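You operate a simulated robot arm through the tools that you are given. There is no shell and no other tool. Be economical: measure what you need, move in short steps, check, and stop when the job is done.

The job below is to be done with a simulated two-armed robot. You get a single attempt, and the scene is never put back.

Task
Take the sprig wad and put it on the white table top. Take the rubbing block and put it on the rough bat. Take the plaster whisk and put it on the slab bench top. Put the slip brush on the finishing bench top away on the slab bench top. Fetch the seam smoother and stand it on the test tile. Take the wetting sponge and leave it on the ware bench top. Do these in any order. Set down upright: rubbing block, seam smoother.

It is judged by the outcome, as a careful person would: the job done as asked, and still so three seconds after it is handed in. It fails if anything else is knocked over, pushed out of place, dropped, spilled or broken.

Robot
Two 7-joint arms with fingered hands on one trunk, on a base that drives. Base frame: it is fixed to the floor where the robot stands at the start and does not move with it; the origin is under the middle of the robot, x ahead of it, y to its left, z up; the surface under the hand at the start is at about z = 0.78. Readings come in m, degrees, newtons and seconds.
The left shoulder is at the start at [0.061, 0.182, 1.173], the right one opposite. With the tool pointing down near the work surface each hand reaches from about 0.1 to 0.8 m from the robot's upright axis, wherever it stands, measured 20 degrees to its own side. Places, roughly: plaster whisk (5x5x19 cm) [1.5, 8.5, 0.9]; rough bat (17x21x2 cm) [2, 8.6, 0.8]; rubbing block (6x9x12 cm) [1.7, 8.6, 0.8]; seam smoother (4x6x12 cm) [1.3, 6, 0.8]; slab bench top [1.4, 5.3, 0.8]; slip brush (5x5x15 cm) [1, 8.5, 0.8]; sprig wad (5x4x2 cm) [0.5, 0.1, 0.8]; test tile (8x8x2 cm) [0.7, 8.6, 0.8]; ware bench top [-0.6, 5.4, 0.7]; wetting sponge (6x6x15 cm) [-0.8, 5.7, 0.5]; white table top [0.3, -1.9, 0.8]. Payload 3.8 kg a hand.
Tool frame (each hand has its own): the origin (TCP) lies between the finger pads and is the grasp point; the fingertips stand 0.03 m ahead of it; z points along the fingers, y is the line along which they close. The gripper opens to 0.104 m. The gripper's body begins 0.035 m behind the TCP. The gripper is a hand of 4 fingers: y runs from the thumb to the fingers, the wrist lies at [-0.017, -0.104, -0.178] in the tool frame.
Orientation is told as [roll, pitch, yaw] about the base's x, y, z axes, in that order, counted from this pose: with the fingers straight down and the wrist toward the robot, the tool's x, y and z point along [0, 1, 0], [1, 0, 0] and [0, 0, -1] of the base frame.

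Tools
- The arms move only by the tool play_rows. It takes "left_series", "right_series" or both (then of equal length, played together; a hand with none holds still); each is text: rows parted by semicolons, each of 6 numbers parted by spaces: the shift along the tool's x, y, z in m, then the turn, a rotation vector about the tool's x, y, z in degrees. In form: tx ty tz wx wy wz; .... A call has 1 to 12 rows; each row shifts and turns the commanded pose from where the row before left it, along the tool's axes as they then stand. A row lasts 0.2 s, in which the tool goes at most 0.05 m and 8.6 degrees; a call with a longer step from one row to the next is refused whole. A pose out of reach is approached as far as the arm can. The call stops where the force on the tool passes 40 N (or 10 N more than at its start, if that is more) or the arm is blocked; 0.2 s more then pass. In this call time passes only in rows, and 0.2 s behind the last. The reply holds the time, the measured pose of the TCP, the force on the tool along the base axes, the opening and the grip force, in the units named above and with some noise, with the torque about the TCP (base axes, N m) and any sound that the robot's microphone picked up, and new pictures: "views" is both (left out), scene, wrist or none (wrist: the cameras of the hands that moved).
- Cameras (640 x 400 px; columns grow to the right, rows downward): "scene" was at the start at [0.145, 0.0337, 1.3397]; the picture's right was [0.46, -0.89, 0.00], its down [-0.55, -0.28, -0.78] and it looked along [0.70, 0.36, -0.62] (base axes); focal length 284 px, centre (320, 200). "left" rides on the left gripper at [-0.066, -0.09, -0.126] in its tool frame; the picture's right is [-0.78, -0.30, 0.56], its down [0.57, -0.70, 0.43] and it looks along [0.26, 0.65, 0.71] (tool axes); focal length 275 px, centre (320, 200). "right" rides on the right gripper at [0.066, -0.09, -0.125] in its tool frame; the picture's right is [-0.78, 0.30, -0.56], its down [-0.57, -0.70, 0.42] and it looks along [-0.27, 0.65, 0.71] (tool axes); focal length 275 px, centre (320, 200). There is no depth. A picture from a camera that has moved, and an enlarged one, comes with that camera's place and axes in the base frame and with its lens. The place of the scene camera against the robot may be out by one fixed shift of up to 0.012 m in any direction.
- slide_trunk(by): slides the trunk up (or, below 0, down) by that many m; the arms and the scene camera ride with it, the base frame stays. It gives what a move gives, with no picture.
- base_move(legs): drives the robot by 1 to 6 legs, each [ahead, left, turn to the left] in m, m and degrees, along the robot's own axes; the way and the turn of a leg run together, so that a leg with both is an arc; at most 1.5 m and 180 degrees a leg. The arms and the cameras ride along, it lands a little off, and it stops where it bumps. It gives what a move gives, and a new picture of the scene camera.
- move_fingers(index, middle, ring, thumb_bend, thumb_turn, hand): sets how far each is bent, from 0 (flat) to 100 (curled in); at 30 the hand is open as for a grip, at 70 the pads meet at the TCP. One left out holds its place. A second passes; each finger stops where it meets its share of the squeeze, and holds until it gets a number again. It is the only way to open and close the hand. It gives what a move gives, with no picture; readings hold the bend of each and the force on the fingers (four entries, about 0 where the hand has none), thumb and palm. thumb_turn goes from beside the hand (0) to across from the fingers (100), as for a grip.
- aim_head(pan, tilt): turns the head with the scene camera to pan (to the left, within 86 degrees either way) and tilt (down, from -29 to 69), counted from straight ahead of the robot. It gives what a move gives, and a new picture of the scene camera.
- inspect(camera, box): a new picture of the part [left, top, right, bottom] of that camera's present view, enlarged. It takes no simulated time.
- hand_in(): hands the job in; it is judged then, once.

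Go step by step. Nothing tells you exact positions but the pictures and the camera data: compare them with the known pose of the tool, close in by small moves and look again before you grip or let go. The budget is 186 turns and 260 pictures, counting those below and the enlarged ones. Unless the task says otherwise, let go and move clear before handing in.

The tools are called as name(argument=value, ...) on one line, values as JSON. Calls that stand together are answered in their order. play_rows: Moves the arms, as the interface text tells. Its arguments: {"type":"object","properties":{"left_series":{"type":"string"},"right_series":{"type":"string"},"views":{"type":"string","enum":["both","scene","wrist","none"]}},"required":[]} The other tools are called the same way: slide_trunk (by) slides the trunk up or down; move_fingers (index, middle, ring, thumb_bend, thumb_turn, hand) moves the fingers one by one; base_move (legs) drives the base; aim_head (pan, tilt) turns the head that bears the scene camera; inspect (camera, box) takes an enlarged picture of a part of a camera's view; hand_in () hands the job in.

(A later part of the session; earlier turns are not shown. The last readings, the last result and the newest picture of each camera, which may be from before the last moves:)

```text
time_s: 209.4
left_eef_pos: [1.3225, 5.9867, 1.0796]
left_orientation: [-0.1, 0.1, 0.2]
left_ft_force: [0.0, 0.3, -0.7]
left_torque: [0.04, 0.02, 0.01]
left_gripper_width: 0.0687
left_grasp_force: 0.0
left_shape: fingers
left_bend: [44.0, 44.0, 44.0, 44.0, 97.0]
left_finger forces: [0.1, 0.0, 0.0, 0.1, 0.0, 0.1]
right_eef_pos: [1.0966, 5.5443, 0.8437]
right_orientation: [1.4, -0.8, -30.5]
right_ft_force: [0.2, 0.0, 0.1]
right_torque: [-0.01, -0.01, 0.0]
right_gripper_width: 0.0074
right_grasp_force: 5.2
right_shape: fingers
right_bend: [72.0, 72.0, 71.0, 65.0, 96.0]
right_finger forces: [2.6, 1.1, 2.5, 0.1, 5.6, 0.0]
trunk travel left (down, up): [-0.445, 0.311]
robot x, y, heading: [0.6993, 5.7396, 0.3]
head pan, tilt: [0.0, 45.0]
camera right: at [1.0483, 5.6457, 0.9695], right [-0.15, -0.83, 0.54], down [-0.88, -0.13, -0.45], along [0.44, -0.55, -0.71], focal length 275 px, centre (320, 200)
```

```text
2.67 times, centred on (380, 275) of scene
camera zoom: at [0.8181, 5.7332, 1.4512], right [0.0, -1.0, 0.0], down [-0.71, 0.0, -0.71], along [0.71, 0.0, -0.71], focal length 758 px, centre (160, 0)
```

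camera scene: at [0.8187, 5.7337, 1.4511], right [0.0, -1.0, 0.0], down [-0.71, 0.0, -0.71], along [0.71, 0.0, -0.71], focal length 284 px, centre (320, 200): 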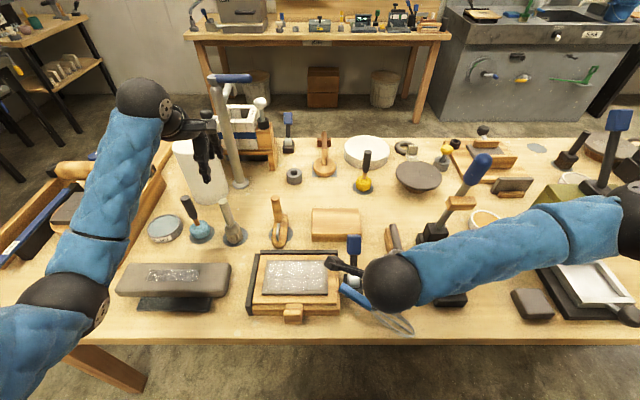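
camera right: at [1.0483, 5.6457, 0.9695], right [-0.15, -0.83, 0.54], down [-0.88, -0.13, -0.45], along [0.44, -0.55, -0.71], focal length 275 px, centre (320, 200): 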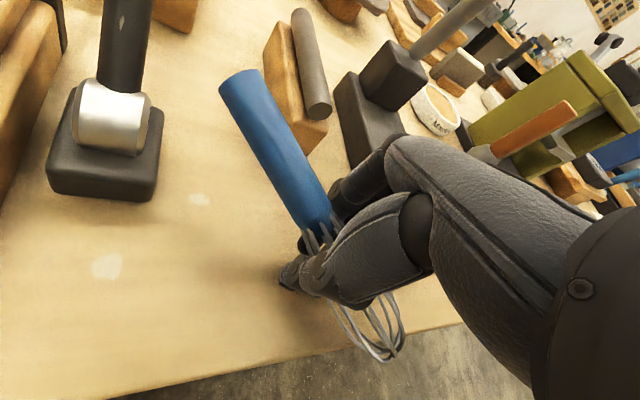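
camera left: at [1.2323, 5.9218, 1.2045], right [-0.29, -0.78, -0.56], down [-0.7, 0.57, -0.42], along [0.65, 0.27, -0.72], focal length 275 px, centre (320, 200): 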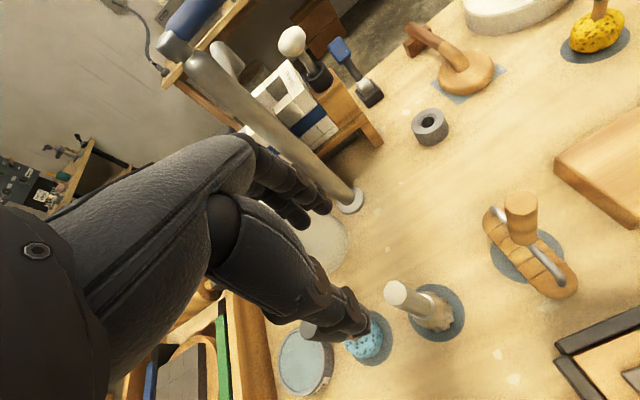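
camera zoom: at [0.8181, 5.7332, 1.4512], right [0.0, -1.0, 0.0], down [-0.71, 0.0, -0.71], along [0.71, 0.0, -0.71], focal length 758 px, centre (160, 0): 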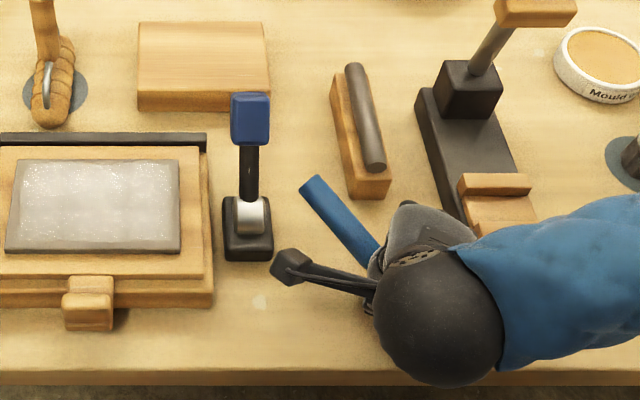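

The hammer is undisturbed and the whisk is free. I'll shift it inward by ~3.5 cm, level it a bit and lower it onto the bench.

play_rows(right_series="0.0102 0.0144 -0.006 0 0 0;0.0102 0.0144 -0.006 0 0 0;0 0 0 0 -8 0;0 0 0 0 -8 0", views="wrist")

inspect(camera="scene", box=[290, 200, 470, 350])

```text
time_s: 210.4
left_eef_pos: [1.3231, 5.9877, 1.0771]
left_orientation: [0.1, 0.2, 0.2]
left_ft_force: [0.5, 0.0, -0.5]
left_torque: [0.02, -0.02, -0.01]
left_gripper_width: 0.0686
left_grasp_force: 0.1
left_shape: fingers
left_bend: [44.0, 44.0, 44.0, 44.0, 97.0]
left_finger forces: [0.0, 0.1, 0.0, 0.0, 0.1, 0.0]
right_eef_pos: [1.1307, 5.5469, 0.8566]
right_orientation: [-14.7, -1.0, -30.5]
right_ft_force: [0.1, 0.2, -0.2]
right_torque: [0.01, 0.0, 0.01]
right_gripper_width: 0.0072
right_grasp_force: 6.0
right_shape: fingers
right_bend: [72.0, 72.0, 71.0, 65.0, 96.0]
right_finger forces: [2.5, 1.1, 2.5, 0.1, 5.7, 0.0]
trunk travel left (down, up): [-0.445, 0.311]
robot x, y, heading: [0.701, 5.7403, 0.1]
head pan, tilt: [0.0, 45.0]
camera right: at [1.1006, 5.6775, 0.96], right [-0.06, -0.67, 0.74], down [-0.94, -0.22, -0.28], along [0.34, -0.71, -0.61], focal length 275 px, centre (320, 200)
```

right: 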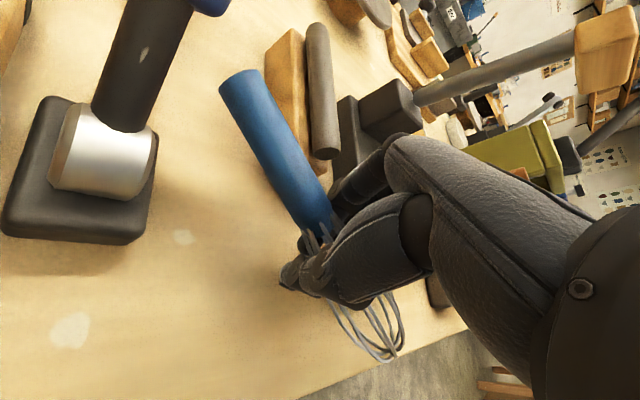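

```text
2.67 times, centred on (380, 275) of scene
camera zoom: at [0.8186, 5.7343, 1.4511], right [0.0, -1.0, 0.0], down [-0.71, 0.0, -0.71], along [0.71, 0.0, -0.71], focal length 758 px, centre (160, 0)
```

zoom: 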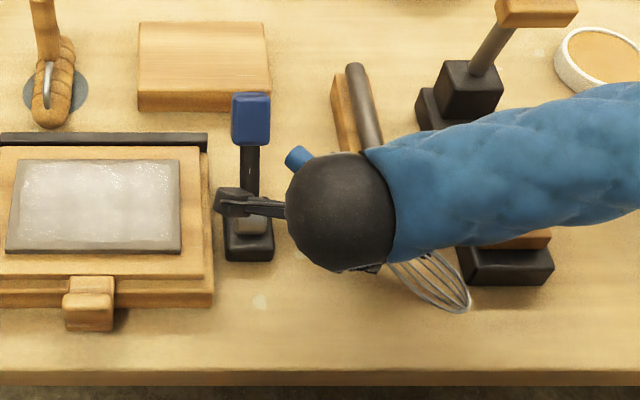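

play_rows(right_series="0.0017 0 0.0058 0 0 0;0.0017 0 0.0058 0 0 0;0.0017 0 0.0058 0 0 0", views="wrist")

```text
time_s: 211.2
left_eef_pos: [1.3229, 5.9873, 1.0789]
left_orientation: [0.1, 0.2, 0.2]
left_ft_force: [0.2, 0.9, 0.0]
left_torque: [0.0, -0.01, 0.01]
left_gripper_width: 0.0688
left_grasp_force: 0.1
left_shape: fingers
left_bend: [44.0, 44.0, 44.0, 44.0, 97.0]
left_finger forces: [0.0, 0.1, 0.0, 0.0, 0.0, 0.0]
right_eef_pos: [1.1324, 5.5473, 0.8384]
right_orientation: [-14.5, -1.0, -30.6]
right_ft_force: [0.8, 0.2, -0.2]
right_torque: [-0.01, 0.01, 0.01]
right_gripper_width: 0.0075
right_grasp_force: 6.0
right_shape: fingers
right_bend: [72.0, 72.0, 71.0, 65.0, 96.0]
right_finger forces: [2.5, 1.2, 2.4, 0.0, 5.6, 0.0]
trunk travel left (down, up): [-0.445, 0.311]
robot x, y, heading: [0.7021, 5.7424, 0.1]
head pan, tilt: [0.0, 45.0]
camera right: at [1.101, 5.6777, 0.9422], right [-0.06, -0.67, 0.74], down [-0.94, -0.22, -0.28], along [0.35, -0.71, -0.61], focal length 275 px, centre (320, 200)
```

right: 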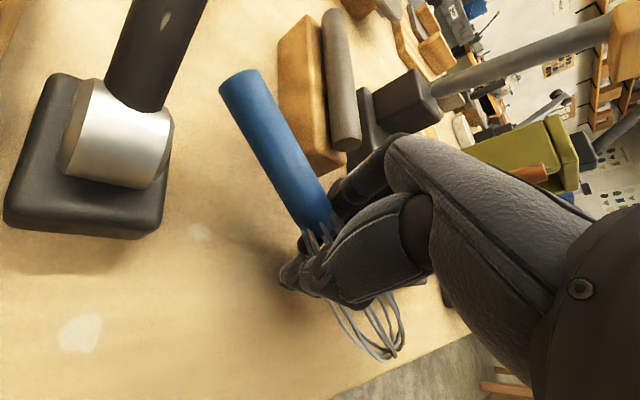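

play_rows(right_series="0.0008 0 0.003 0 0 0;0.0008 0 0.003 0 0 0;0.0008 0 0.003 0 0 0;0.0008 0 0.003 0 0 0", views="none")

inspect(camera="right", box=[160, 40, 480, 380])

```text
time_s: 212.2
left_eef_pos: [1.3223, 5.9879, 1.0801]
left_orientation: [0.1, 0.1, 0.2]
left_ft_force: [-0.7, -0.4, -1.1]
left_torque: [0.0, -0.01, -0.01]
left_gripper_width: 0.0686
left_grasp_force: 0.1
left_shape: fingers
left_bend: [44.0, 44.0, 44.0, 44.0, 97.0]
left_finger forces: [0.0, 0.0, 0.0, 0.0, 0.0, 0.1]
right_eef_pos: [1.136, 5.551, 0.8339]
right_orientation: [-14.0, -1.3, -30.5]
right_ft_force: [-3.9, 1.4, 21.9]
right_torque: [0.24, 0.6, 0.02]
right_gripper_width: 0.0086
right_grasp_force: 15.4
right_shape: fingers
right_bend: [72.0, 72.0, 71.0, 65.0, 99.0]
right_finger forces: [1.4, 1.0, 2.9, 0.0, 26.9, 0.0]
trunk travel left (down, up): [-0.445, 0.311]
robot x, y, heading: [0.7003, 5.7378, 0.1]
head pan, tilt: [0.0, 45.0]
stopped in row 4 (right hand): the force on the tool passed its limit at 44 N (the readings are from after the stop); the commanded pose is now the measured one
```

```text
1.18 times, centred on (320, 210) of right
camera zoom: at [1.1037, 5.68, 0.9372], right [-0.07, -0.67, 0.73], down [-0.93, -0.22, -0.29], along [0.36, -0.71, -0.61], focal length 324 px, centre (320, 188)
```

zoom: 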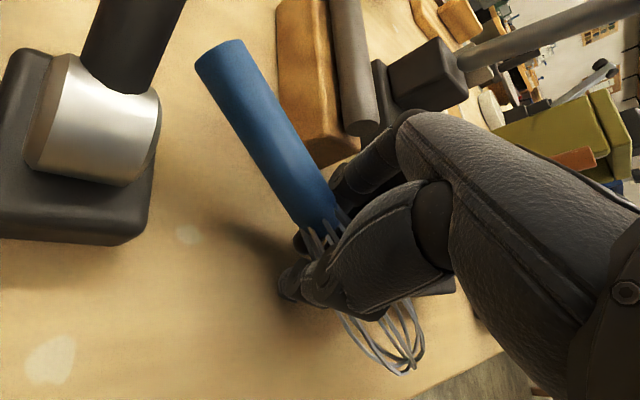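

Thumb touches the bench while the handle is still raised; lift a little, tilt further to level it, then release.

play_rows(right_series="-0.003 0 -0.012 0 0 0;0 0 0 0 -7 0;0 0 0 0 -7 0;0.003 0 0.005 0 0 0", views="none")

inspect(camera="right", box=[160, 40, 480, 380])

inspect(camera="scene", box=[290, 200, 470, 350])

```text
time_s: 213.2
left_eef_pos: [1.3218, 5.9872, 1.0792]
left_orientation: [-0.1, 0.0, 0.1]
left_ft_force: [-0.2, -0.1, 0.8]
left_torque: [-0.03, 0.04, -0.03]
left_gripper_width: 0.0688
left_grasp_force: 0.1
left_shape: fingers
left_bend: [44.0, 44.0, 44.0, 44.0, 97.0]
left_finger forces: [0.1, 0.1, 0.0, 0.0, 0.0, 0.1]
right_eef_pos: [1.1346, 5.5509, 0.8373]
right_orientation: [-28.2, -1.3, -30.5]
right_ft_force: [1.0, 0.4, -0.4]
right_torque: [0.02, 0.0, 0.01]
right_gripper_width: 0.0072
right_grasp_force: 5.7
right_shape: fingers
right_bend: [72.0, 72.0, 71.0, 66.0, 96.0]
right_finger forces: [2.8, 0.7, 2.0, 0.0, 4.9, 0.0]
trunk travel left (down, up): [-0.445, 0.311]
robot x, y, heading: [0.7034, 5.7384, 0.3]
head pan, tilt: [0.0, 45.0]
```

```text
1.18 times, centred on (320, 210) of right
camera zoom: at [1.115, 5.699, 0.9154], right [0.03, -0.5, 0.86], down [-0.96, -0.25, -0.12], along [0.28, -0.83, -0.49], focal length 324 px, centre (320, 188)
```

zoom: 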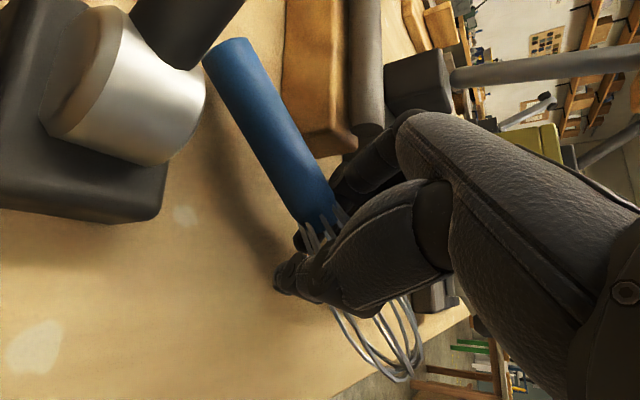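

```text
2.67 times, centred on (380, 275) of scene
camera zoom: at [0.8183, 5.7337, 1.4512], right [0.0, -1.0, 0.0], down [-0.71, 0.0, -0.71], along [0.71, 0.0, -0.71], focal length 758 px, centre (160, 0)
```

zoom: 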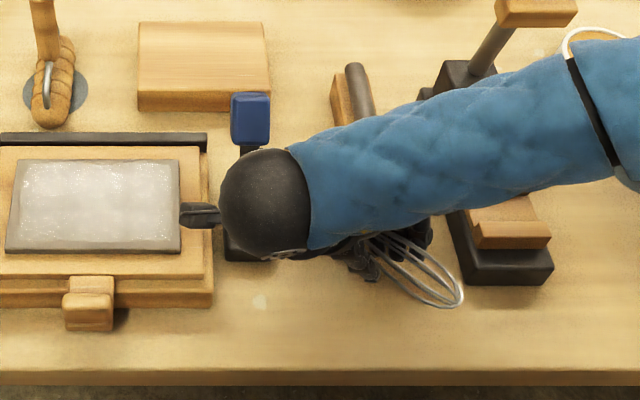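

Release now, gently.

move_fingers(hand="right", index=52, middle=52, ring=52, thumb_bend=52)

inspect(camera="right", box=[160, 40, 480, 380])

inspect(camera="scene", box=[290, 200, 470, 350])

```text
time_s: 214.2
left_eef_pos: [1.3218, 5.9882, 1.079]
left_orientation: [0.0, 0.1, 0.2]
left_ft_force: [0.6, -0.3, 0.1]
left_torque: [0.0, -0.01, -0.04]
left_gripper_width: 0.0689
left_grasp_force: 0.0
left_shape: fingers
left_bend: [44.0, 44.0, 44.0, 44.0, 97.0]
left_finger forces: [0.1, 0.1, 0.0, 0.1, 0.0, 0.1]
right_eef_pos: [1.134, 5.549, 0.8373]
right_orientation: [-28.2, -1.4, -30.4]
right_ft_force: [-0.1, -0.1, 0.5]
right_torque: [-0.01, 0.01, -0.03]
right_gripper_width: 0.0481
right_grasp_force: 0.1
right_shape: fingers
right_bend: [52.0, 52.0, 52.0, 52.0, 97.0]
right_finger forces: [0.1, 0.0, 0.0, 0.1, 0.0, 0.0]
trunk travel left (down, up): [-0.445, 0.311]
robot x, y, heading: [0.6994, 5.7389, -0.2]
head pan, tilt: [0.0, 45.0]
```

```text
1.18 times, centred on (320, 210) of right
camera zoom: at [1.115, 5.6992, 0.9155], right [0.03, -0.5, 0.86], down [-0.96, -0.25, -0.12], along [0.28, -0.83, -0.49], focal length 324 px, centre (320, 188)
```

zoom: 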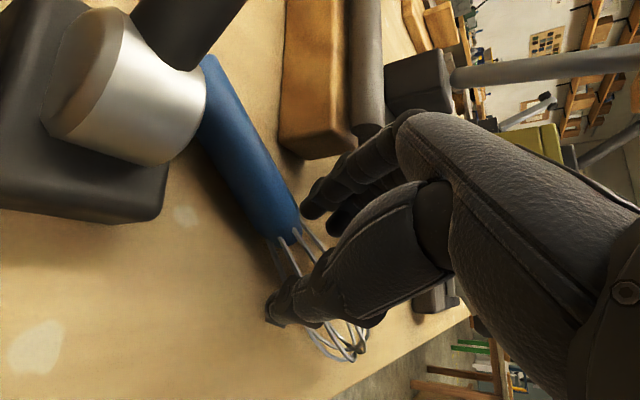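

```text
2.67 times, centred on (380, 275) of scene
camera zoom: at [0.8184, 5.7339, 1.4512], right [0.0, -1.0, 0.0], down [-0.71, 0.0, -0.71], along [0.71, 0.0, -0.71], focal length 758 px, centre (160, 0)
```

zoom: 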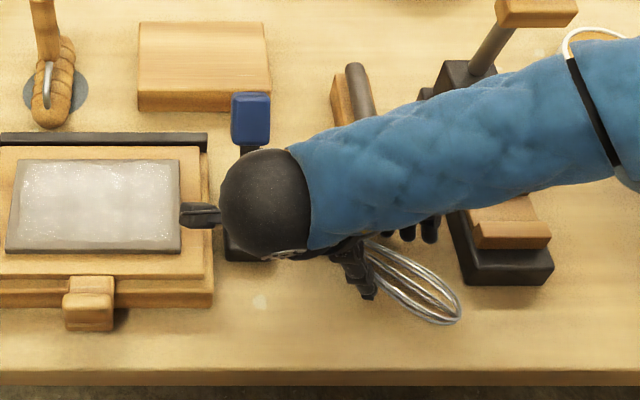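

Whisk lies flat and clear. Withdraw straight up, then undo the tilt.

play_rows(right_series="-0.0075 0 -0.013 0 0 0;-0.01 0 -0.0175 0 0 0;-0.015 0 -0.026 0 0 0;-0.02 0 -0.035 0 0 0;-0.02 0 -0.035 0 0 0;0 0 0 0 8 0;0 0 0 0 8 0;0 0 0 0 8 0;0 0 0 0 5 0", views="both")

inspect(camera="scene", box=[290, 200, 470, 350])

```text
time_s: 216.2
left_eef_pos: [1.3222, 5.9875, 1.0781]
left_orientation: [0.1, 0.1, 0.2]
left_ft_force: [-0.1, -0.4, -1.3]
left_torque: [0.03, 0.01, 0.01]
left_gripper_width: 0.0691
left_grasp_force: 0.0
left_shape: fingers
left_bend: [44.0, 44.0, 44.0, 44.0, 97.0]
left_finger forces: [0.1, 0.0, 0.1, 0.1, 0.0, 0.0]
right_eef_pos: [1.1303, 5.5479, 0.9836]
right_orientation: [1.1, -1.3, -30.4]
right_ft_force: [0.2, -0.6, -0.2]
right_torque: [-0.02, 0.0, 0.02]
right_gripper_width: 0.0483
right_grasp_force: 0.0
right_shape: fingers
right_bend: [52.0, 52.0, 52.0, 52.0, 97.0]
right_finger forces: [0.0, 0.0, 0.1, 0.0, 0.1, 0.1]
trunk travel left (down, up): [-0.445, 0.311]
robot x, y, heading: [0.7024, 5.7367, -0.1]
head pan, tilt: [0.0, 45.0]
camera scene: at [0.8182, 5.7337, 1.4512], right [0.0, -1.0, 0.0], down [-0.71, 0.0, -0.71], along [0.71, 0.0, -0.71], focal length 284 px, centre (320, 200)
camera right: at [1.0823, 5.6516, 1.1085], right [-0.15, -0.82, 0.55], down [-0.88, -0.14, -0.45], along [0.44, -0.55, -0.7], focal length 275 px, centre (320, 200)
```

scene: 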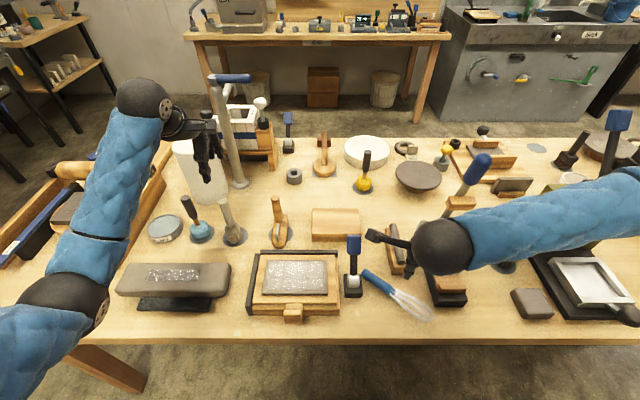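
right: 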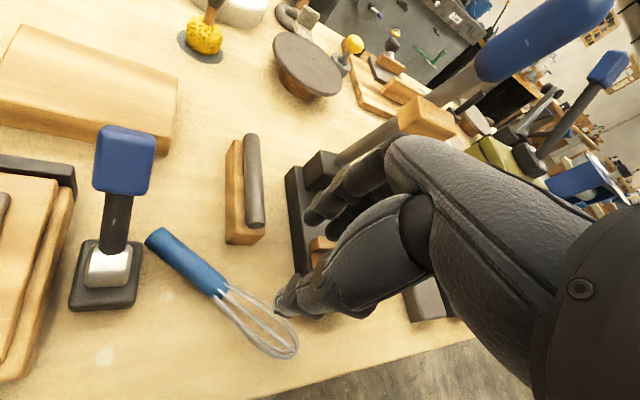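

```text
2.67 times, centred on (380, 275) of scene
camera zoom: at [0.8182, 5.7337, 1.4512], right [0.0, -1.0, 0.0], down [-0.71, 0.0, -0.71], along [0.71, 0.0, -0.71], focal length 758 px, centre (160, 0)
```

zoom: 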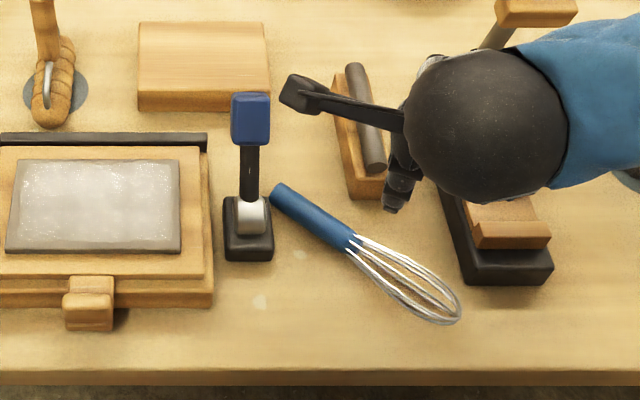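

Whisk lies neatly and the slip brush stands. Now the rubbing block: retract both arms, back out, and drive to the finishing bench approaching from the left.

play_rows(right_series="0 0 -0.04 0 0 0;0 0 -0.04 0 0 0;0 0 -0.04 0 0 0;0 0 0 0 0 -8;0 0 0 0 0 -8;0 0 0 0 0 -8;0 -0.03 0 0 0 -7", left_series="0 0 -0.02 0 0 0;0 0 -0.02 0 0 0;0 -0.04 0 0 0 0;0 -0.04 0 0 0 0;0 -0.04 0 0 0 0;0 -0.04 0 0 0 0;0 -0.03 0 0 0 0", views="none")

base_move(legs=[[-0.42, 0, 0], [0, 1.35, 0], [1.05, 0, 0], [0, 0, 61]])

slide_trunk(by=-0.12)

aim_head(pan=20, tilt=30)

```text
time_s: 217.8
left_eef_pos: [1.13, 5.9859, 1.1184]
left_orientation: [0.0, 0.2, 0.1]
left_ft_force: [-0.4, -0.3, 0.1]
left_torque: [0.0, -0.03, 0.04]
left_gripper_width: 0.0687
left_grasp_force: 0.0
left_shape: fingers
left_bend: [44.0, 44.0, 44.0, 44.0, 97.0]
left_finger forces: [0.0, 0.0, 0.1, 0.0, 0.1, 0.1]
right_eef_pos: [1.0959, 5.5515, 1.1034]
right_orientation: [0.1, -1.6, 0.7]
right_ft_force: [-0.2, -0.3, 1.0]
right_torque: [-0.02, -0.01, 0.01]
right_gripper_width: 0.0482
right_grasp_force: 0.1
right_shape: fingers
right_bend: [52.0, 52.0, 52.0, 52.0, 97.0]
right_finger forces: [0.0, 0.0, 0.0, 0.0, 0.0, 0.1]
trunk travel left (down, up): [-0.445, 0.311]
robot x, y, heading: [0.7034, 5.7385, 0.1]
head pan, tilt: [0.0, 45.0]
```

```text
time_s: 234.4
left_eef_pos: [1.3178, 7.5822, 1.1183]
left_orientation: [0.0, 0.2, 61.8]
left_ft_force: [-0.2, -0.6, -0.3]
left_torque: [-0.01, -0.02, 0.03]
left_gripper_width: 0.0688
left_grasp_force: 0.1
left_shape: fingers
left_bend: [44.0, 44.0, 44.0, 44.0, 97.0]
left_finger forces: [0.1, 0.0, 0.0, 0.0, 0.0, 0.0]
right_eef_pos: [1.6831, 7.3465, 1.1022]
right_orientation: [0.1, -1.5, 62.3]
right_ft_force: [0.2, 0.1, -0.5]
right_torque: [0.0, -0.02, -0.03]
right_gripper_width: 0.0483
right_grasp_force: 0.1
right_shape: fingers
right_bend: [52.0, 52.0, 52.0, 52.0, 97.0]
right_finger forces: [0.1, 0.0, 0.0, 0.0, 0.1, 0.0]
trunk travel left (down, up): [-0.445, 0.311]
robot x, y, heading: [1.3319, 7.0845, 61.8]
head pan, tilt: [0.0, 45.0]
camera scene: at [1.3882, 7.1797, 1.4512], right [0.88, -0.47, 0.0], down [-0.33, -0.62, -0.71], along [0.33, 0.62, -0.71], focal length 284 px, centre (320, 200)
```

scene: 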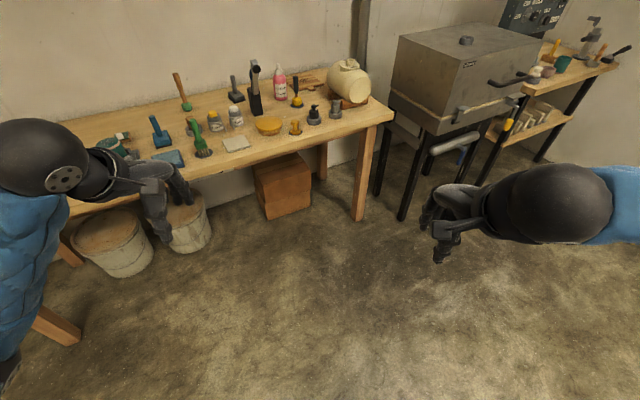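

```text
time_s: 235.9
left_eef_pos: [1.3179, 7.5822, 0.9997]
left_orientation: [0.0, 0.2, 61.9]
left_ft_force: [-0.2, -0.3, -0.3]
left_torque: [-0.01, 0.0, -0.02]
left_gripper_width: 0.0689
left_grasp_force: 0.1
left_shape: fingers
left_bend: [44.0, 44.0, 44.0, 44.0, 97.0]
left_finger forces: [0.0, 0.0, 0.0, 0.1, 0.0, 0.0]
right_eef_pos: [1.6888, 7.3553, 0.9623]
right_orientation: [0.0, 1.6, 62.2]
right_ft_force: [0.0, -0.9, 0.6]
right_torque: [0.0, -0.02, -0.02]
right_gripper_width: 0.048
right_grasp_force: 0.0
right_shape: fingers
right_bend: [52.0, 52.0, 52.0, 52.0, 97.0]
right_finger forces: [0.1, 0.0, 0.0, 0.0, 0.0, 0.0]
trunk travel left (down, up): [-0.325, 0.431]
robot x, y, heading: [1.3277, 7.0851, 61.7]
head pan, tilt: [0.0, 45.0]
```

```text
time_s: 236.7
left_eef_pos: [1.3172, 7.5815, 0.9995]
left_orientation: [0.0, 0.2, 61.9]
left_ft_force: [0.0, 0.5, 0.5]
left_torque: [-0.03, 0.01, -0.01]
left_gripper_width: 0.0688
left_grasp_force: 0.0
left_shape: fingers
left_bend: [44.0, 44.0, 44.0, 44.0, 97.0]
left_finger forces: [0.0, 0.0, 0.0, 0.1, 0.0, 0.0]
right_eef_pos: [1.6891, 7.355, 0.9625]
right_orientation: [0.1, 1.7, 62.3]
right_ft_force: [0.4, 0.0, -0.6]
right_torque: [0.0, 0.0, 0.0]
right_gripper_width: 0.0485
right_grasp_force: 0.1
right_shape: fingers
right_bend: [52.0, 52.0, 52.0, 52.0, 97.0]
right_finger forces: [0.0, 0.1, 0.0, 0.1, 0.1, 0.1]
trunk travel left (down, up): [-0.325, 0.431]
robot x, y, heading: [1.3321, 7.0856, 61.9]
head pan, tilt: [20.0, 30.0]
camera scene: at [1.3784, 7.2264, 1.3526], right [0.99, -0.14, 0.0], down [-0.07, -0.5, -0.87], along [0.12, 0.86, -0.5], focal length 284 px, centre (320, 200)
```

scene: 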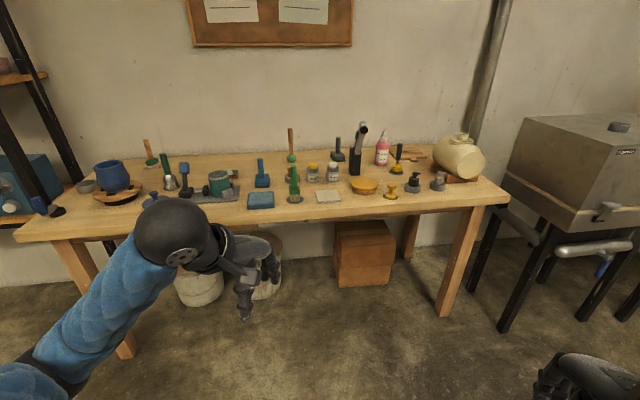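

Raise both hands and approach to about (1.55, 7.70) with heading ~61°.

play_rows(right_series="0 0 -0.05 0 0 0;0 -0.02 -0.04 0 0 0;0 -0.02 -0.04 0 0 0", left_series="0 0 -0.04 0 0 0;0 0 -0.04 0 0 0;0 0 -0.04 0 0 0", views="none")

base_move(legs=[[0.645, 0.095, 0]])

aim_head(pan=15, tilt=35)

```text
time_s: 237.5
left_eef_pos: [1.3168, 7.5808, 1.1188]
left_orientation: [0.0, 0.2, 61.9]
left_ft_force: [-0.2, -0.5, 0.5]
left_torque: [-0.01, -0.02, 0.0]
left_gripper_width: 0.0689
left_grasp_force: 0.1
left_shape: fingers
left_bend: [44.0, 44.0, 44.0, 44.0, 97.0]
left_finger forces: [0.0, 0.1, 0.0, 0.1, 0.1, 0.1]
right_eef_pos: [1.6766, 7.3334, 1.0977]
right_orientation: [0.1, 1.7, 62.3]
right_ft_force: [0.1, 0.1, -0.6]
right_torque: [0.03, -0.04, 0.02]
right_gripper_width: 0.0481
right_grasp_force: 0.0
right_shape: fingers
right_bend: [52.0, 52.0, 52.0, 52.0, 97.0]
right_finger forces: [0.1, 0.0, 0.1, 0.1, 0.1, 0.0]
right hand out of reach, approached as far as the arm can: row 2, 3
trunk travel left (down, up): [-0.325, 0.431]
robot x, y, heading: [1.3327, 7.0843, 61.9]
head pan, tilt: [20.0, 30.0]
```

```text
time_s: 241.2
left_eef_pos: [1.5396, 8.1964, 1.1185]
left_orientation: [0.0, 0.2, 61.7]
left_ft_force: [0.0, 1.2, 0.5]
left_torque: [-0.01, 0.01, 0.0]
left_gripper_width: 0.069
left_grasp_force: 0.1
left_shape: fingers
left_bend: [44.0, 44.0, 44.0, 44.0, 97.0]
left_finger forces: [0.0, 0.1, 0.0, 0.0, 0.0, 0.0]
right_eef_pos: [1.8966, 7.9482, 1.0967]
right_orientation: [0.1, 1.7, 62.3]
right_ft_force: [1.0, 0.7, 0.2]
right_torque: [0.01, 0.01, 0.0]
right_gripper_width: 0.0484
right_grasp_force: 0.0
right_shape: fingers
right_bend: [52.0, 52.0, 52.0, 52.0, 97.0]
right_finger forces: [0.0, 0.0, 0.0, 0.0, 0.0, 0.0]
trunk travel left (down, up): [-0.325, 0.431]
robot x, y, heading: [1.5518, 7.6995, 61.5]
head pan, tilt: [20.0, 30.0]
camera scene: at [1.5991, 7.8406, 1.3525], right [0.99, -0.14, 0.0], down [-0.07, -0.5, -0.87], along [0.12, 0.86, -0.5], focal length 284 px, centre (320, 200)
```

scene: 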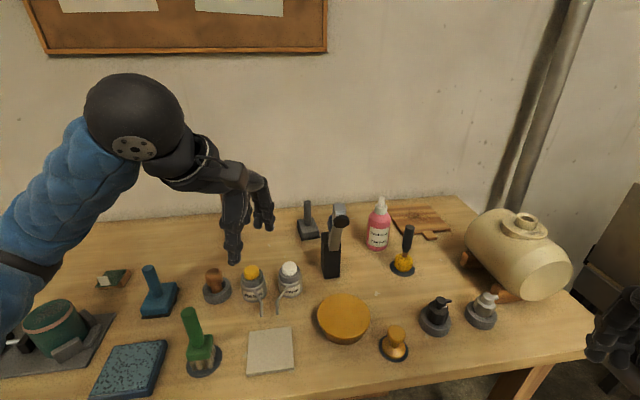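

```text
time_s: 241.8
left_eef_pos: [1.5398, 8.1951, 1.1194]
left_orientation: [0.0, 0.2, 61.8]
left_ft_force: [-0.2, -0.1, 0.4]
left_torque: [0.01, 0.01, 0.01]
left_gripper_width: 0.0691
left_grasp_force: 0.1
left_shape: fingers
left_bend: [44.0, 44.0, 44.0, 44.0, 97.0]
left_finger forces: [0.0, 0.0, 0.0, 0.1, 0.0, 0.0]
right_eef_pos: [1.8969, 7.9472, 1.0971]
right_orientation: [0.0, 1.8, 62.1]
right_ft_force: [0.2, 0.3, 0.5]
right_torque: [0.03, 0.0, 0.01]
right_gripper_width: 0.0479
right_grasp_force: 0.0
right_shape: fingers
right_bend: [52.0, 52.0, 52.0, 52.0, 97.0]
right_finger forces: [0.0, 0.0, 0.0, 0.1, 0.0, 0.0]
trunk travel left (down, up): [-0.325, 0.431]
robot x, y, heading: [1.5474, 7.7022, 61.6]
head pan, tilt: [15.0, 35.0]
camera scene: at [1.606, 7.8361, 1.3449], right [0.97, -0.23, 0.0], down [-0.13, -0.56, -0.82], along [0.19, 0.8, -0.57], focal length 284 px, centre (320, 200)
```

scene: 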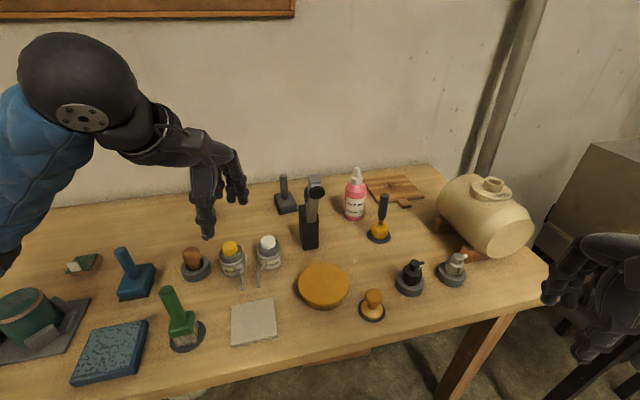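

base_move(legs=[[0.123, 0.0665, 0]])

play_rows(left_series="0.002 0.04 0 0 0 0;0.002 0.04 0 0 0 0;0.002 0.04 0 0 0 0;0.002 0.04 0 0 0 0;0.002 0.04 0 0 0 0;0.001 0.04 0 0 0 0;0 0.03 0 0 0 0", views="both")

```text
time_s: 243.2
left_eef_pos: [1.54, 8.3372, 1.117]
left_orientation: [0.0, 0.3, 61.7]
left_ft_force: [-0.1, 0.0, -0.1]
left_torque: [-0.04, 0.01, 0.01]
left_gripper_width: 0.069
left_grasp_force: 0.0
left_shape: fingers
left_bend: [44.0, 44.0, 44.0, 44.0, 97.0]
left_finger forces: [0.0, 0.0, 0.0, 0.0, 0.0, 0.0]
right_eef_pos: [1.8969, 8.09, 1.0966]
right_orientation: [0.0, 1.8, 62.1]
right_ft_force: [-0.7, -0.3, -0.4]
right_torque: [0.0, 0.0, -0.01]
right_gripper_width: 0.0483
right_grasp_force: 0.1
right_shape: fingers
right_bend: [52.0, 52.0, 52.0, 52.0, 97.0]
right_finger forces: [0.0, 0.0, 0.0, 0.0, 0.1, 0.0]
trunk travel left (down, up): [-0.325, 0.431]
robot x, y, heading: [1.5544, 7.8445, 61.6]
head pan, tilt: [15.0, 35.0]
camera scene: at [1.6059, 7.9786, 1.3446], right [0.97, -0.23, 0.0], down [-0.13, -0.56, -0.82], along [0.19, 0.8, -0.57], focal length 284 px, centre (320, 200)
```

scene: 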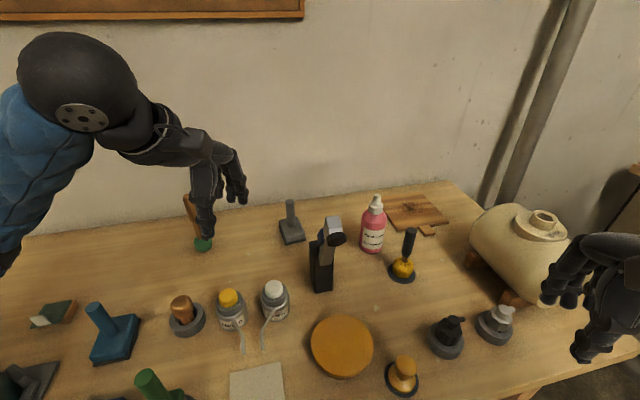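

```text
time_s: 244.8
left_eef_pos: [1.6578, 8.5782, 1.1186]
left_orientation: [0.1, 0.2, 61.7]
left_ft_force: [0.0, 0.0, 0.2]
left_torque: [0.0, 0.0, 0.03]
left_gripper_width: 0.0691
left_grasp_force: 0.1
left_shape: fingers
left_bend: [44.0, 44.0, 44.0, 44.0, 97.0]
left_finger forces: [0.0, 0.0, 0.1, 0.0, 0.0, 0.0]
right_eef_pos: [1.8965, 8.0879, 1.0966]
right_orientation: [0.0, 1.7, 62.1]
right_ft_force: [-0.2, 0.1, 0.6]
right_torque: [0.03, 0.02, 0.0]
right_gripper_width: 0.0485
right_grasp_force: 0.2
right_shape: fingers
right_bend: [52.0, 52.0, 52.0, 52.0, 97.0]
right_finger forces: [0.0, 0.1, 0.0, 0.0, 0.0, 0.0]
trunk travel left (down, up): [-0.325, 0.431]
robot x, y, heading: [1.5494, 7.8452, 61.8]
head pan, tilt: [15.0, 35.0]
camera scene: at [1.6064, 7.9768, 1.3448], right [0.97, -0.23, 0.0], down [-0.13, -0.56, -0.82], along [0.19, 0.8, -0.57], focal length 284 px, centre (320, 200)
camera left: at [1.6732, 8.4692, 1.243], right [0.54, -0.63, -0.56], down [-0.84, -0.35, -0.42], along [0.07, 0.69, -0.72], focal length 275 px, centre (320, 200)
```

scene: 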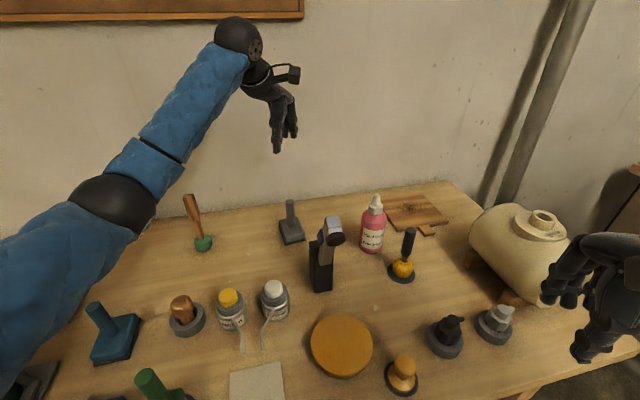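
left: 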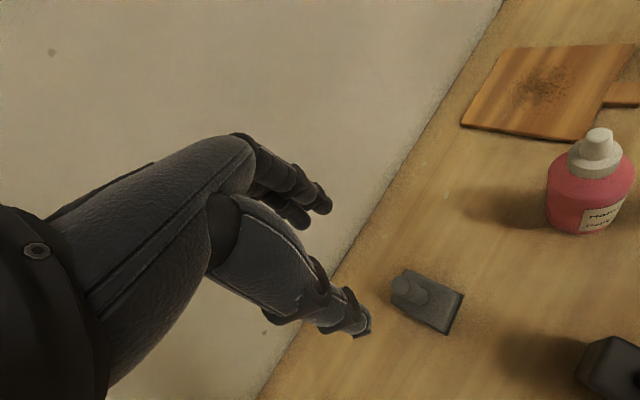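

Block handle ≈(1.6625, 8.592). Adjust and descend partway.

play_rows(left_series="0.002 0.0147 0 0 0 0;0 0 0.045 0 0 0;0 0 0.045 0 0 0;0 0 0.045 0 0 0", views="both")

```text
time_s: 245.8
left_eef_pos: [1.662, 8.5935, 0.9821]
left_orientation: [0.0, 0.1, 61.7]
left_ft_force: [-0.3, -0.4, 1.1]
left_torque: [-0.01, 0.02, 0.01]
left_gripper_width: 0.069
left_grasp_force: 0.0
left_shape: fingers
left_bend: [44.0, 44.0, 44.0, 44.0, 97.0]
left_finger forces: [0.0, 0.0, 0.0, 0.1, 0.1, 0.1]
right_eef_pos: [1.8961, 8.0888, 1.0976]
right_orientation: [0.0, 1.7, 62.2]
right_ft_force: [0.4, -0.1, -0.3]
right_torque: [-0.04, -0.01, 0.01]
right_gripper_width: 0.0484
right_grasp_force: 0.1
right_shape: fingers
right_bend: [52.0, 52.0, 52.0, 52.0, 97.0]
right_finger forces: [0.0, 0.0, 0.0, 0.0, 0.1, 0.0]
trunk travel left (down, up): [-0.325, 0.431]
robot x, y, heading: [1.5502, 7.841, 61.7]
head pan, tilt: [15.0, 35.0]
camera scene: at [1.6057, 7.9773, 1.3448], right [0.97, -0.23, 0.0], down [-0.13, -0.56, -0.82], along [0.19, 0.8, -0.57], focal length 284 px, centre (320, 200)
camera left: at [1.6775, 8.4833, 1.1073], right [0.54, -0.63, -0.56], down [-0.84, -0.35, -0.42], along [0.07, 0.7, -0.72], focal length 275 px, centre (320, 200)
```

scene: 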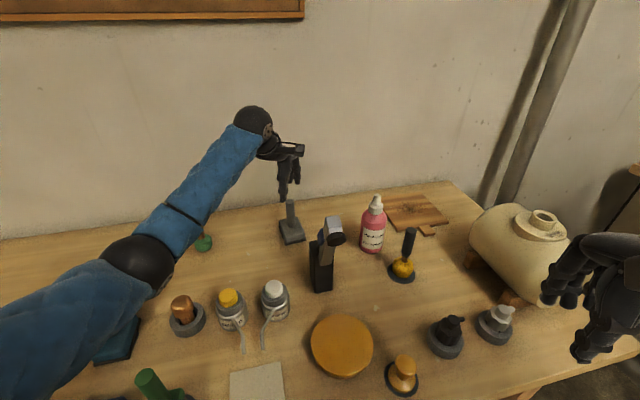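
left: 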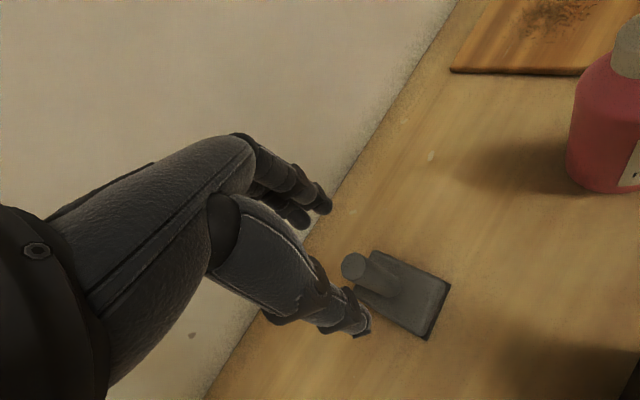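

play_rows(left_series="0.001 0.0065 0.04 0 0 0;0 0 0.04 0 0 0;0 0 0.025 0 0 0", views="wrist")

```text
time_s: 246.6
left_eef_pos: [1.6653, 8.6001, 0.8765]
left_orientation: [0.0, 0.1, 61.7]
left_ft_force: [0.8, -0.5, 0.5]
left_torque: [0.01, 0.02, 0.0]
left_gripper_width: 0.0688
left_grasp_force: 0.1
left_shape: fingers
left_bend: [44.0, 44.0, 44.0, 44.0, 97.0]
left_finger forces: [0.0, 0.0, 0.0, 0.1, 0.0, 0.0]
right_eef_pos: [1.8964, 8.0893, 1.0972]
right_orientation: [0.1, 1.7, 62.1]
right_ft_force: [-0.3, 0.6, -0.3]
right_torque: [0.0, -0.04, 0.02]
right_gripper_width: 0.0481
right_grasp_force: 0.1
right_shape: fingers
right_bend: [52.0, 52.0, 52.0, 52.0, 97.0]
right_finger forces: [0.1, 0.1, 0.0, 0.0, 0.1, 0.0]
trunk travel left (down, up): [-0.325, 0.431]
robot x, y, heading: [1.5509, 7.8388, 61.7]
head pan, tilt: [15.0, 35.0]
camera left: at [1.6794, 8.4895, 1.0019], right [0.54, -0.63, -0.56], down [-0.84, -0.35, -0.42], along [0.07, 0.7, -0.71], focal length 275 px, centre (320, 200)
```

left: 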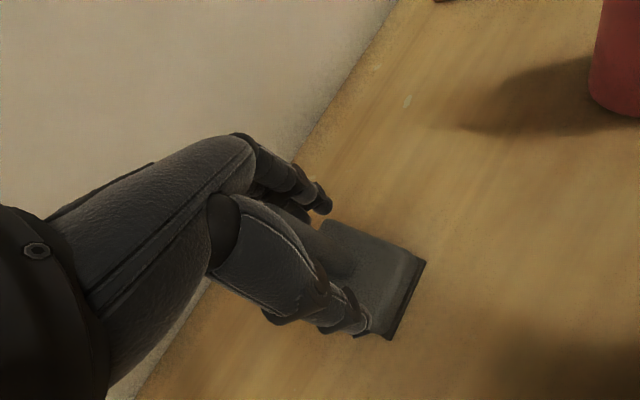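

move_fingers(hand="left", index=74, middle=74, ring=74, thumb_bend=74)

play_rows(left_series="0 0 -0.03 0 0 0;0 0 -0.03 0 0 0;0 0 -0.04 0 0 0;0 0 -0.04 0 0 0;0 0 -0.04 0 0 0;0 0 -0.04 0 0 0;0 0 -0.03 0 0 0", views="both")

```text
time_s: 247.6
left_eef_pos: [1.6635, 8.5989, 0.8758]
left_orientation: [0.0, 0.2, 61.7]
left_ft_force: [-0.5, 0.5, 0.4]
left_torque: [-0.09, 0.02, -0.03]
left_gripper_width: 0.0162
left_grasp_force: 13.9
left_shape: fingers
left_bend: [71.0, 66.0, 74.0, 65.0, 96.0]
left_finger forces: [7.1, 7.3, 0.1, 0.0, 12.9, 0.0]
right_eef_pos: [1.8957, 8.089, 1.0975]
right_orientation: [0.0, 1.6, 62.1]
right_ft_force: [-0.7, 1.1, 0.8]
right_torque: [0.02, 0.01, -0.01]
right_gripper_width: 0.0482
right_grasp_force: 0.0
right_shape: fingers
right_bend: [52.0, 52.0, 52.0, 52.0, 97.0]
right_finger forces: [0.0, 0.0, 0.0, 0.0, 0.1, 0.0]
trunk travel left (down, up): [-0.325, 0.431]
robot x, y, heading: [1.551, 7.8417, 61.6]
head pan, tilt: [15.0, 35.0]
```

```text
time_s: 249.2
left_eef_pos: [1.6655, 8.5981, 1.129]
left_orientation: [0.0, 0.1, 61.7]
left_ft_force: [1.0, -0.5, -1.6]
left_torque: [0.0, 0.01, 0.0]
left_gripper_width: 0.0158
left_grasp_force: 14.3
left_shape: fingers
left_bend: [71.0, 66.0, 74.0, 65.0, 95.0]
left_finger forces: [7.6, 7.4, 0.0, 0.0, 13.3, 0.0]
right_eef_pos: [1.8967, 8.0886, 1.0971]
right_orientation: [0.1, 1.8, 62.0]
right_ft_force: [-0.5, -0.1, -0.3]
right_torque: [0.01, -0.01, -0.03]
right_gripper_width: 0.0483
right_grasp_force: 0.1
right_shape: fingers
right_bend: [52.0, 52.0, 52.0, 52.0, 97.0]
right_finger forces: [0.2, 0.1, 0.1, 0.1, 0.0, 0.1]
trunk travel left (down, up): [-0.325, 0.431]
robot x, y, heading: [1.5493, 7.8399, 61.5]
head pan, tilt: [15.0, 35.0]
camera scene: at [1.6061, 7.9765, 1.3449], right [0.97, -0.23, 0.0], down [-0.13, -0.56, -0.82], along [0.19, 0.8, -0.57], focal length 284 px, centre (320, 200)
camera left: at [1.6794, 8.4888, 1.2542], right [0.54, -0.63, -0.56], down [-0.84, -0.35, -0.42], along [0.07, 0.69, -0.72], focal length 275 px, centre (320, 200)
```

scene: 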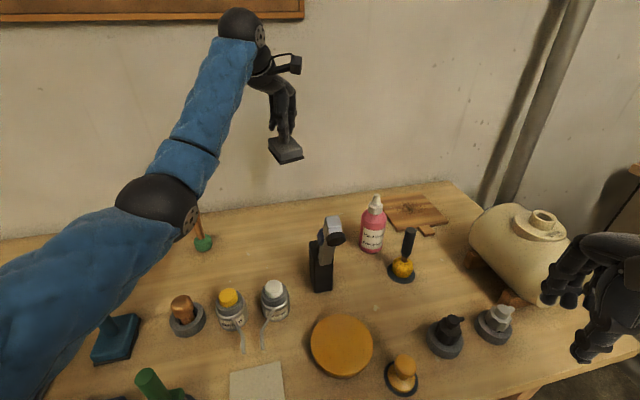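
left: 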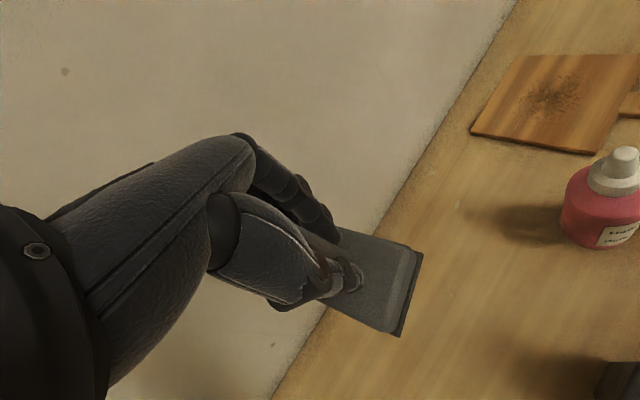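

The block is held. Bat ≈(2.037, 8.612). I'll raise the trunk a little for clearance over the stand and bottle, then shift the base 0.375 m right.

slide_trunk(by=0.06)

base_move(legs=[[0.183, -0.327, 0]])

aim_head(pan=20, tilt=40)

```text
time_s: 250.2
left_eef_pos: [1.6647, 8.6002, 1.1869]
left_orientation: [-0.1, 0.2, 61.7]
left_ft_force: [-0.2, -1.0, -2.1]
left_torque: [-0.03, -0.03, 0.02]
left_gripper_width: 0.016
left_grasp_force: 14.3
left_shape: fingers
left_bend: [71.0, 66.0, 74.0, 65.0, 95.0]
left_finger forces: [7.6, 7.4, 0.0, 0.0, 13.3, 0.0]
right_eef_pos: [1.8978, 8.0896, 1.1575]
right_orientation: [0.0, 1.7, 62.2]
right_ft_force: [-0.2, -0.1, -0.4]
right_torque: [-0.02, 0.05, 0.02]
right_gripper_width: 0.0479
right_grasp_force: 0.1
right_shape: fingers
right_bend: [52.0, 52.0, 52.0, 52.0, 97.0]
right_finger forces: [0.1, 0.0, 0.1, 0.0, 0.1, 0.0]
trunk travel left (down, up): [-0.385, 0.371]
robot x, y, heading: [1.5504, 7.8401, 61.8]
head pan, tilt: [15.0, 35.0]
```

```text
time_s: 252.5
left_eef_pos: [2.0414, 8.6039, 1.1862]
left_orientation: [-0.1, 0.3, 61.8]
left_ft_force: [0.7, -0.8, -1.9]
left_torque: [-0.02, -0.02, 0.0]
left_gripper_width: 0.0162
left_grasp_force: 13.7
left_shape: fingers
left_bend: [71.0, 66.0, 74.0, 65.0, 95.0]
left_finger forces: [7.6, 7.4, 0.0, 0.0, 13.3, 0.0]
right_eef_pos: [2.2749, 8.0938, 1.1567]
right_orientation: [0.1, 1.9, 62.2]
right_ft_force: [-0.6, 1.0, 0.4]
right_torque: [0.01, 0.01, 0.0]
right_gripper_width: 0.0478
right_grasp_force: 0.1
right_shape: fingers
right_bend: [52.0, 52.0, 52.0, 52.0, 97.0]
right_finger forces: [0.0, 0.0, 0.1, 0.0, 0.0, 0.0]
trunk travel left (down, up): [-0.385, 0.371]
robot x, y, heading: [1.9252, 7.841, 61.9]
head pan, tilt: [15.0, 35.0]
camera scene: at [1.9747, 7.9646, 1.4055], right [0.97, -0.23, 0.0], down [-0.13, -0.56, -0.82], along [0.19, 0.8, -0.57], focal length 284 px, centre (320, 200)
```

scene: 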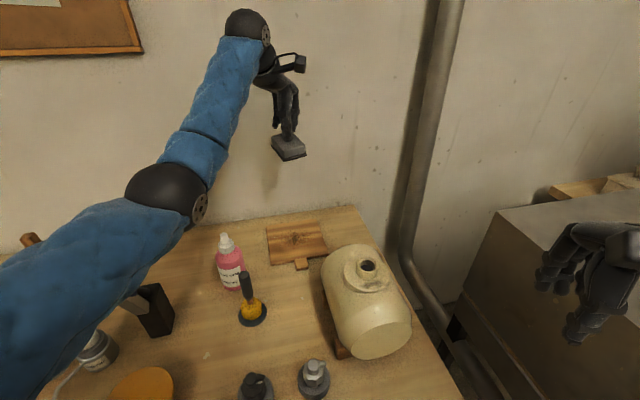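

```text
time_s: 253.2
left_eef_pos: [2.0382, 8.6027, 1.1857]
left_orientation: [0.0, 0.2, 61.8]
left_ft_force: [0.3, -0.1, -1.7]
left_torque: [0.01, 0.0, 0.04]
left_gripper_width: 0.0162
left_grasp_force: 14.5
left_shape: fingers
left_bend: [71.0, 66.0, 74.0, 65.0, 95.0]
left_finger forces: [7.4, 7.4, 0.1, 0.0, 13.3, 0.0]
right_eef_pos: [2.2724, 8.093, 1.1572]
right_orientation: [0.1, 1.8, 62.2]
right_ft_force: [0.9, -0.5, 0.2]
right_torque: [-0.05, 0.01, -0.01]
right_gripper_width: 0.048
right_grasp_force: 0.1
right_shape: fingers
right_bend: [52.0, 52.0, 52.0, 52.0, 97.0]
right_finger forces: [0.0, 0.0, 0.0, 0.0, 0.1, 0.1]
trunk travel left (down, up): [-0.385, 0.371]
robot x, y, heading: [1.9249, 7.8428, 61.4]
head pan, tilt: [20.0, 40.0]
camera scene: at [1.9655, 7.9629, 1.398], right [0.99, -0.14, 0.0], down [-0.09, -0.64, -0.77], along [0.11, 0.76, -0.64], focal length 284 px, centre (320, 200)
```

scene: 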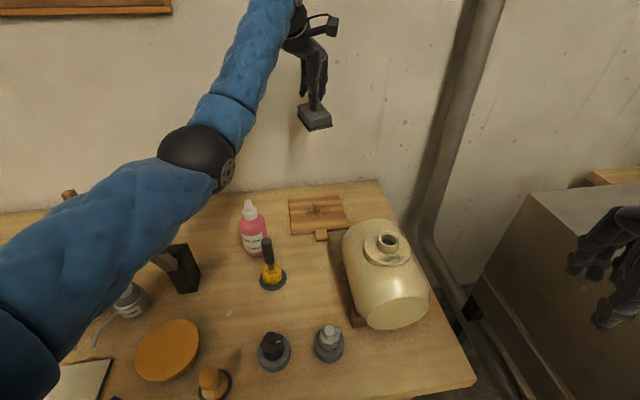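

inspect(camera="left", box=[0, 0, 640, 400])

```text
1.00 times, centred on (320, 200) of left (not enlarged: the box is as wide or as high as the picture)
camera zoom: at [2.0554, 8.494, 1.3126], right [0.54, -0.63, -0.56], down [-0.84, -0.35, -0.42], along [0.07, 0.69, -0.72], focal length 275 px, centre (320, 200)
```

zoom: 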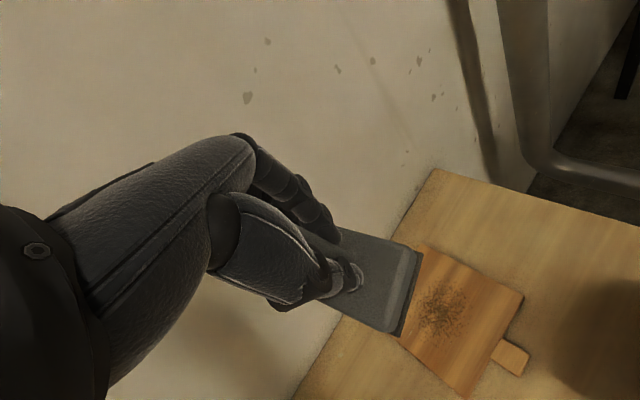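

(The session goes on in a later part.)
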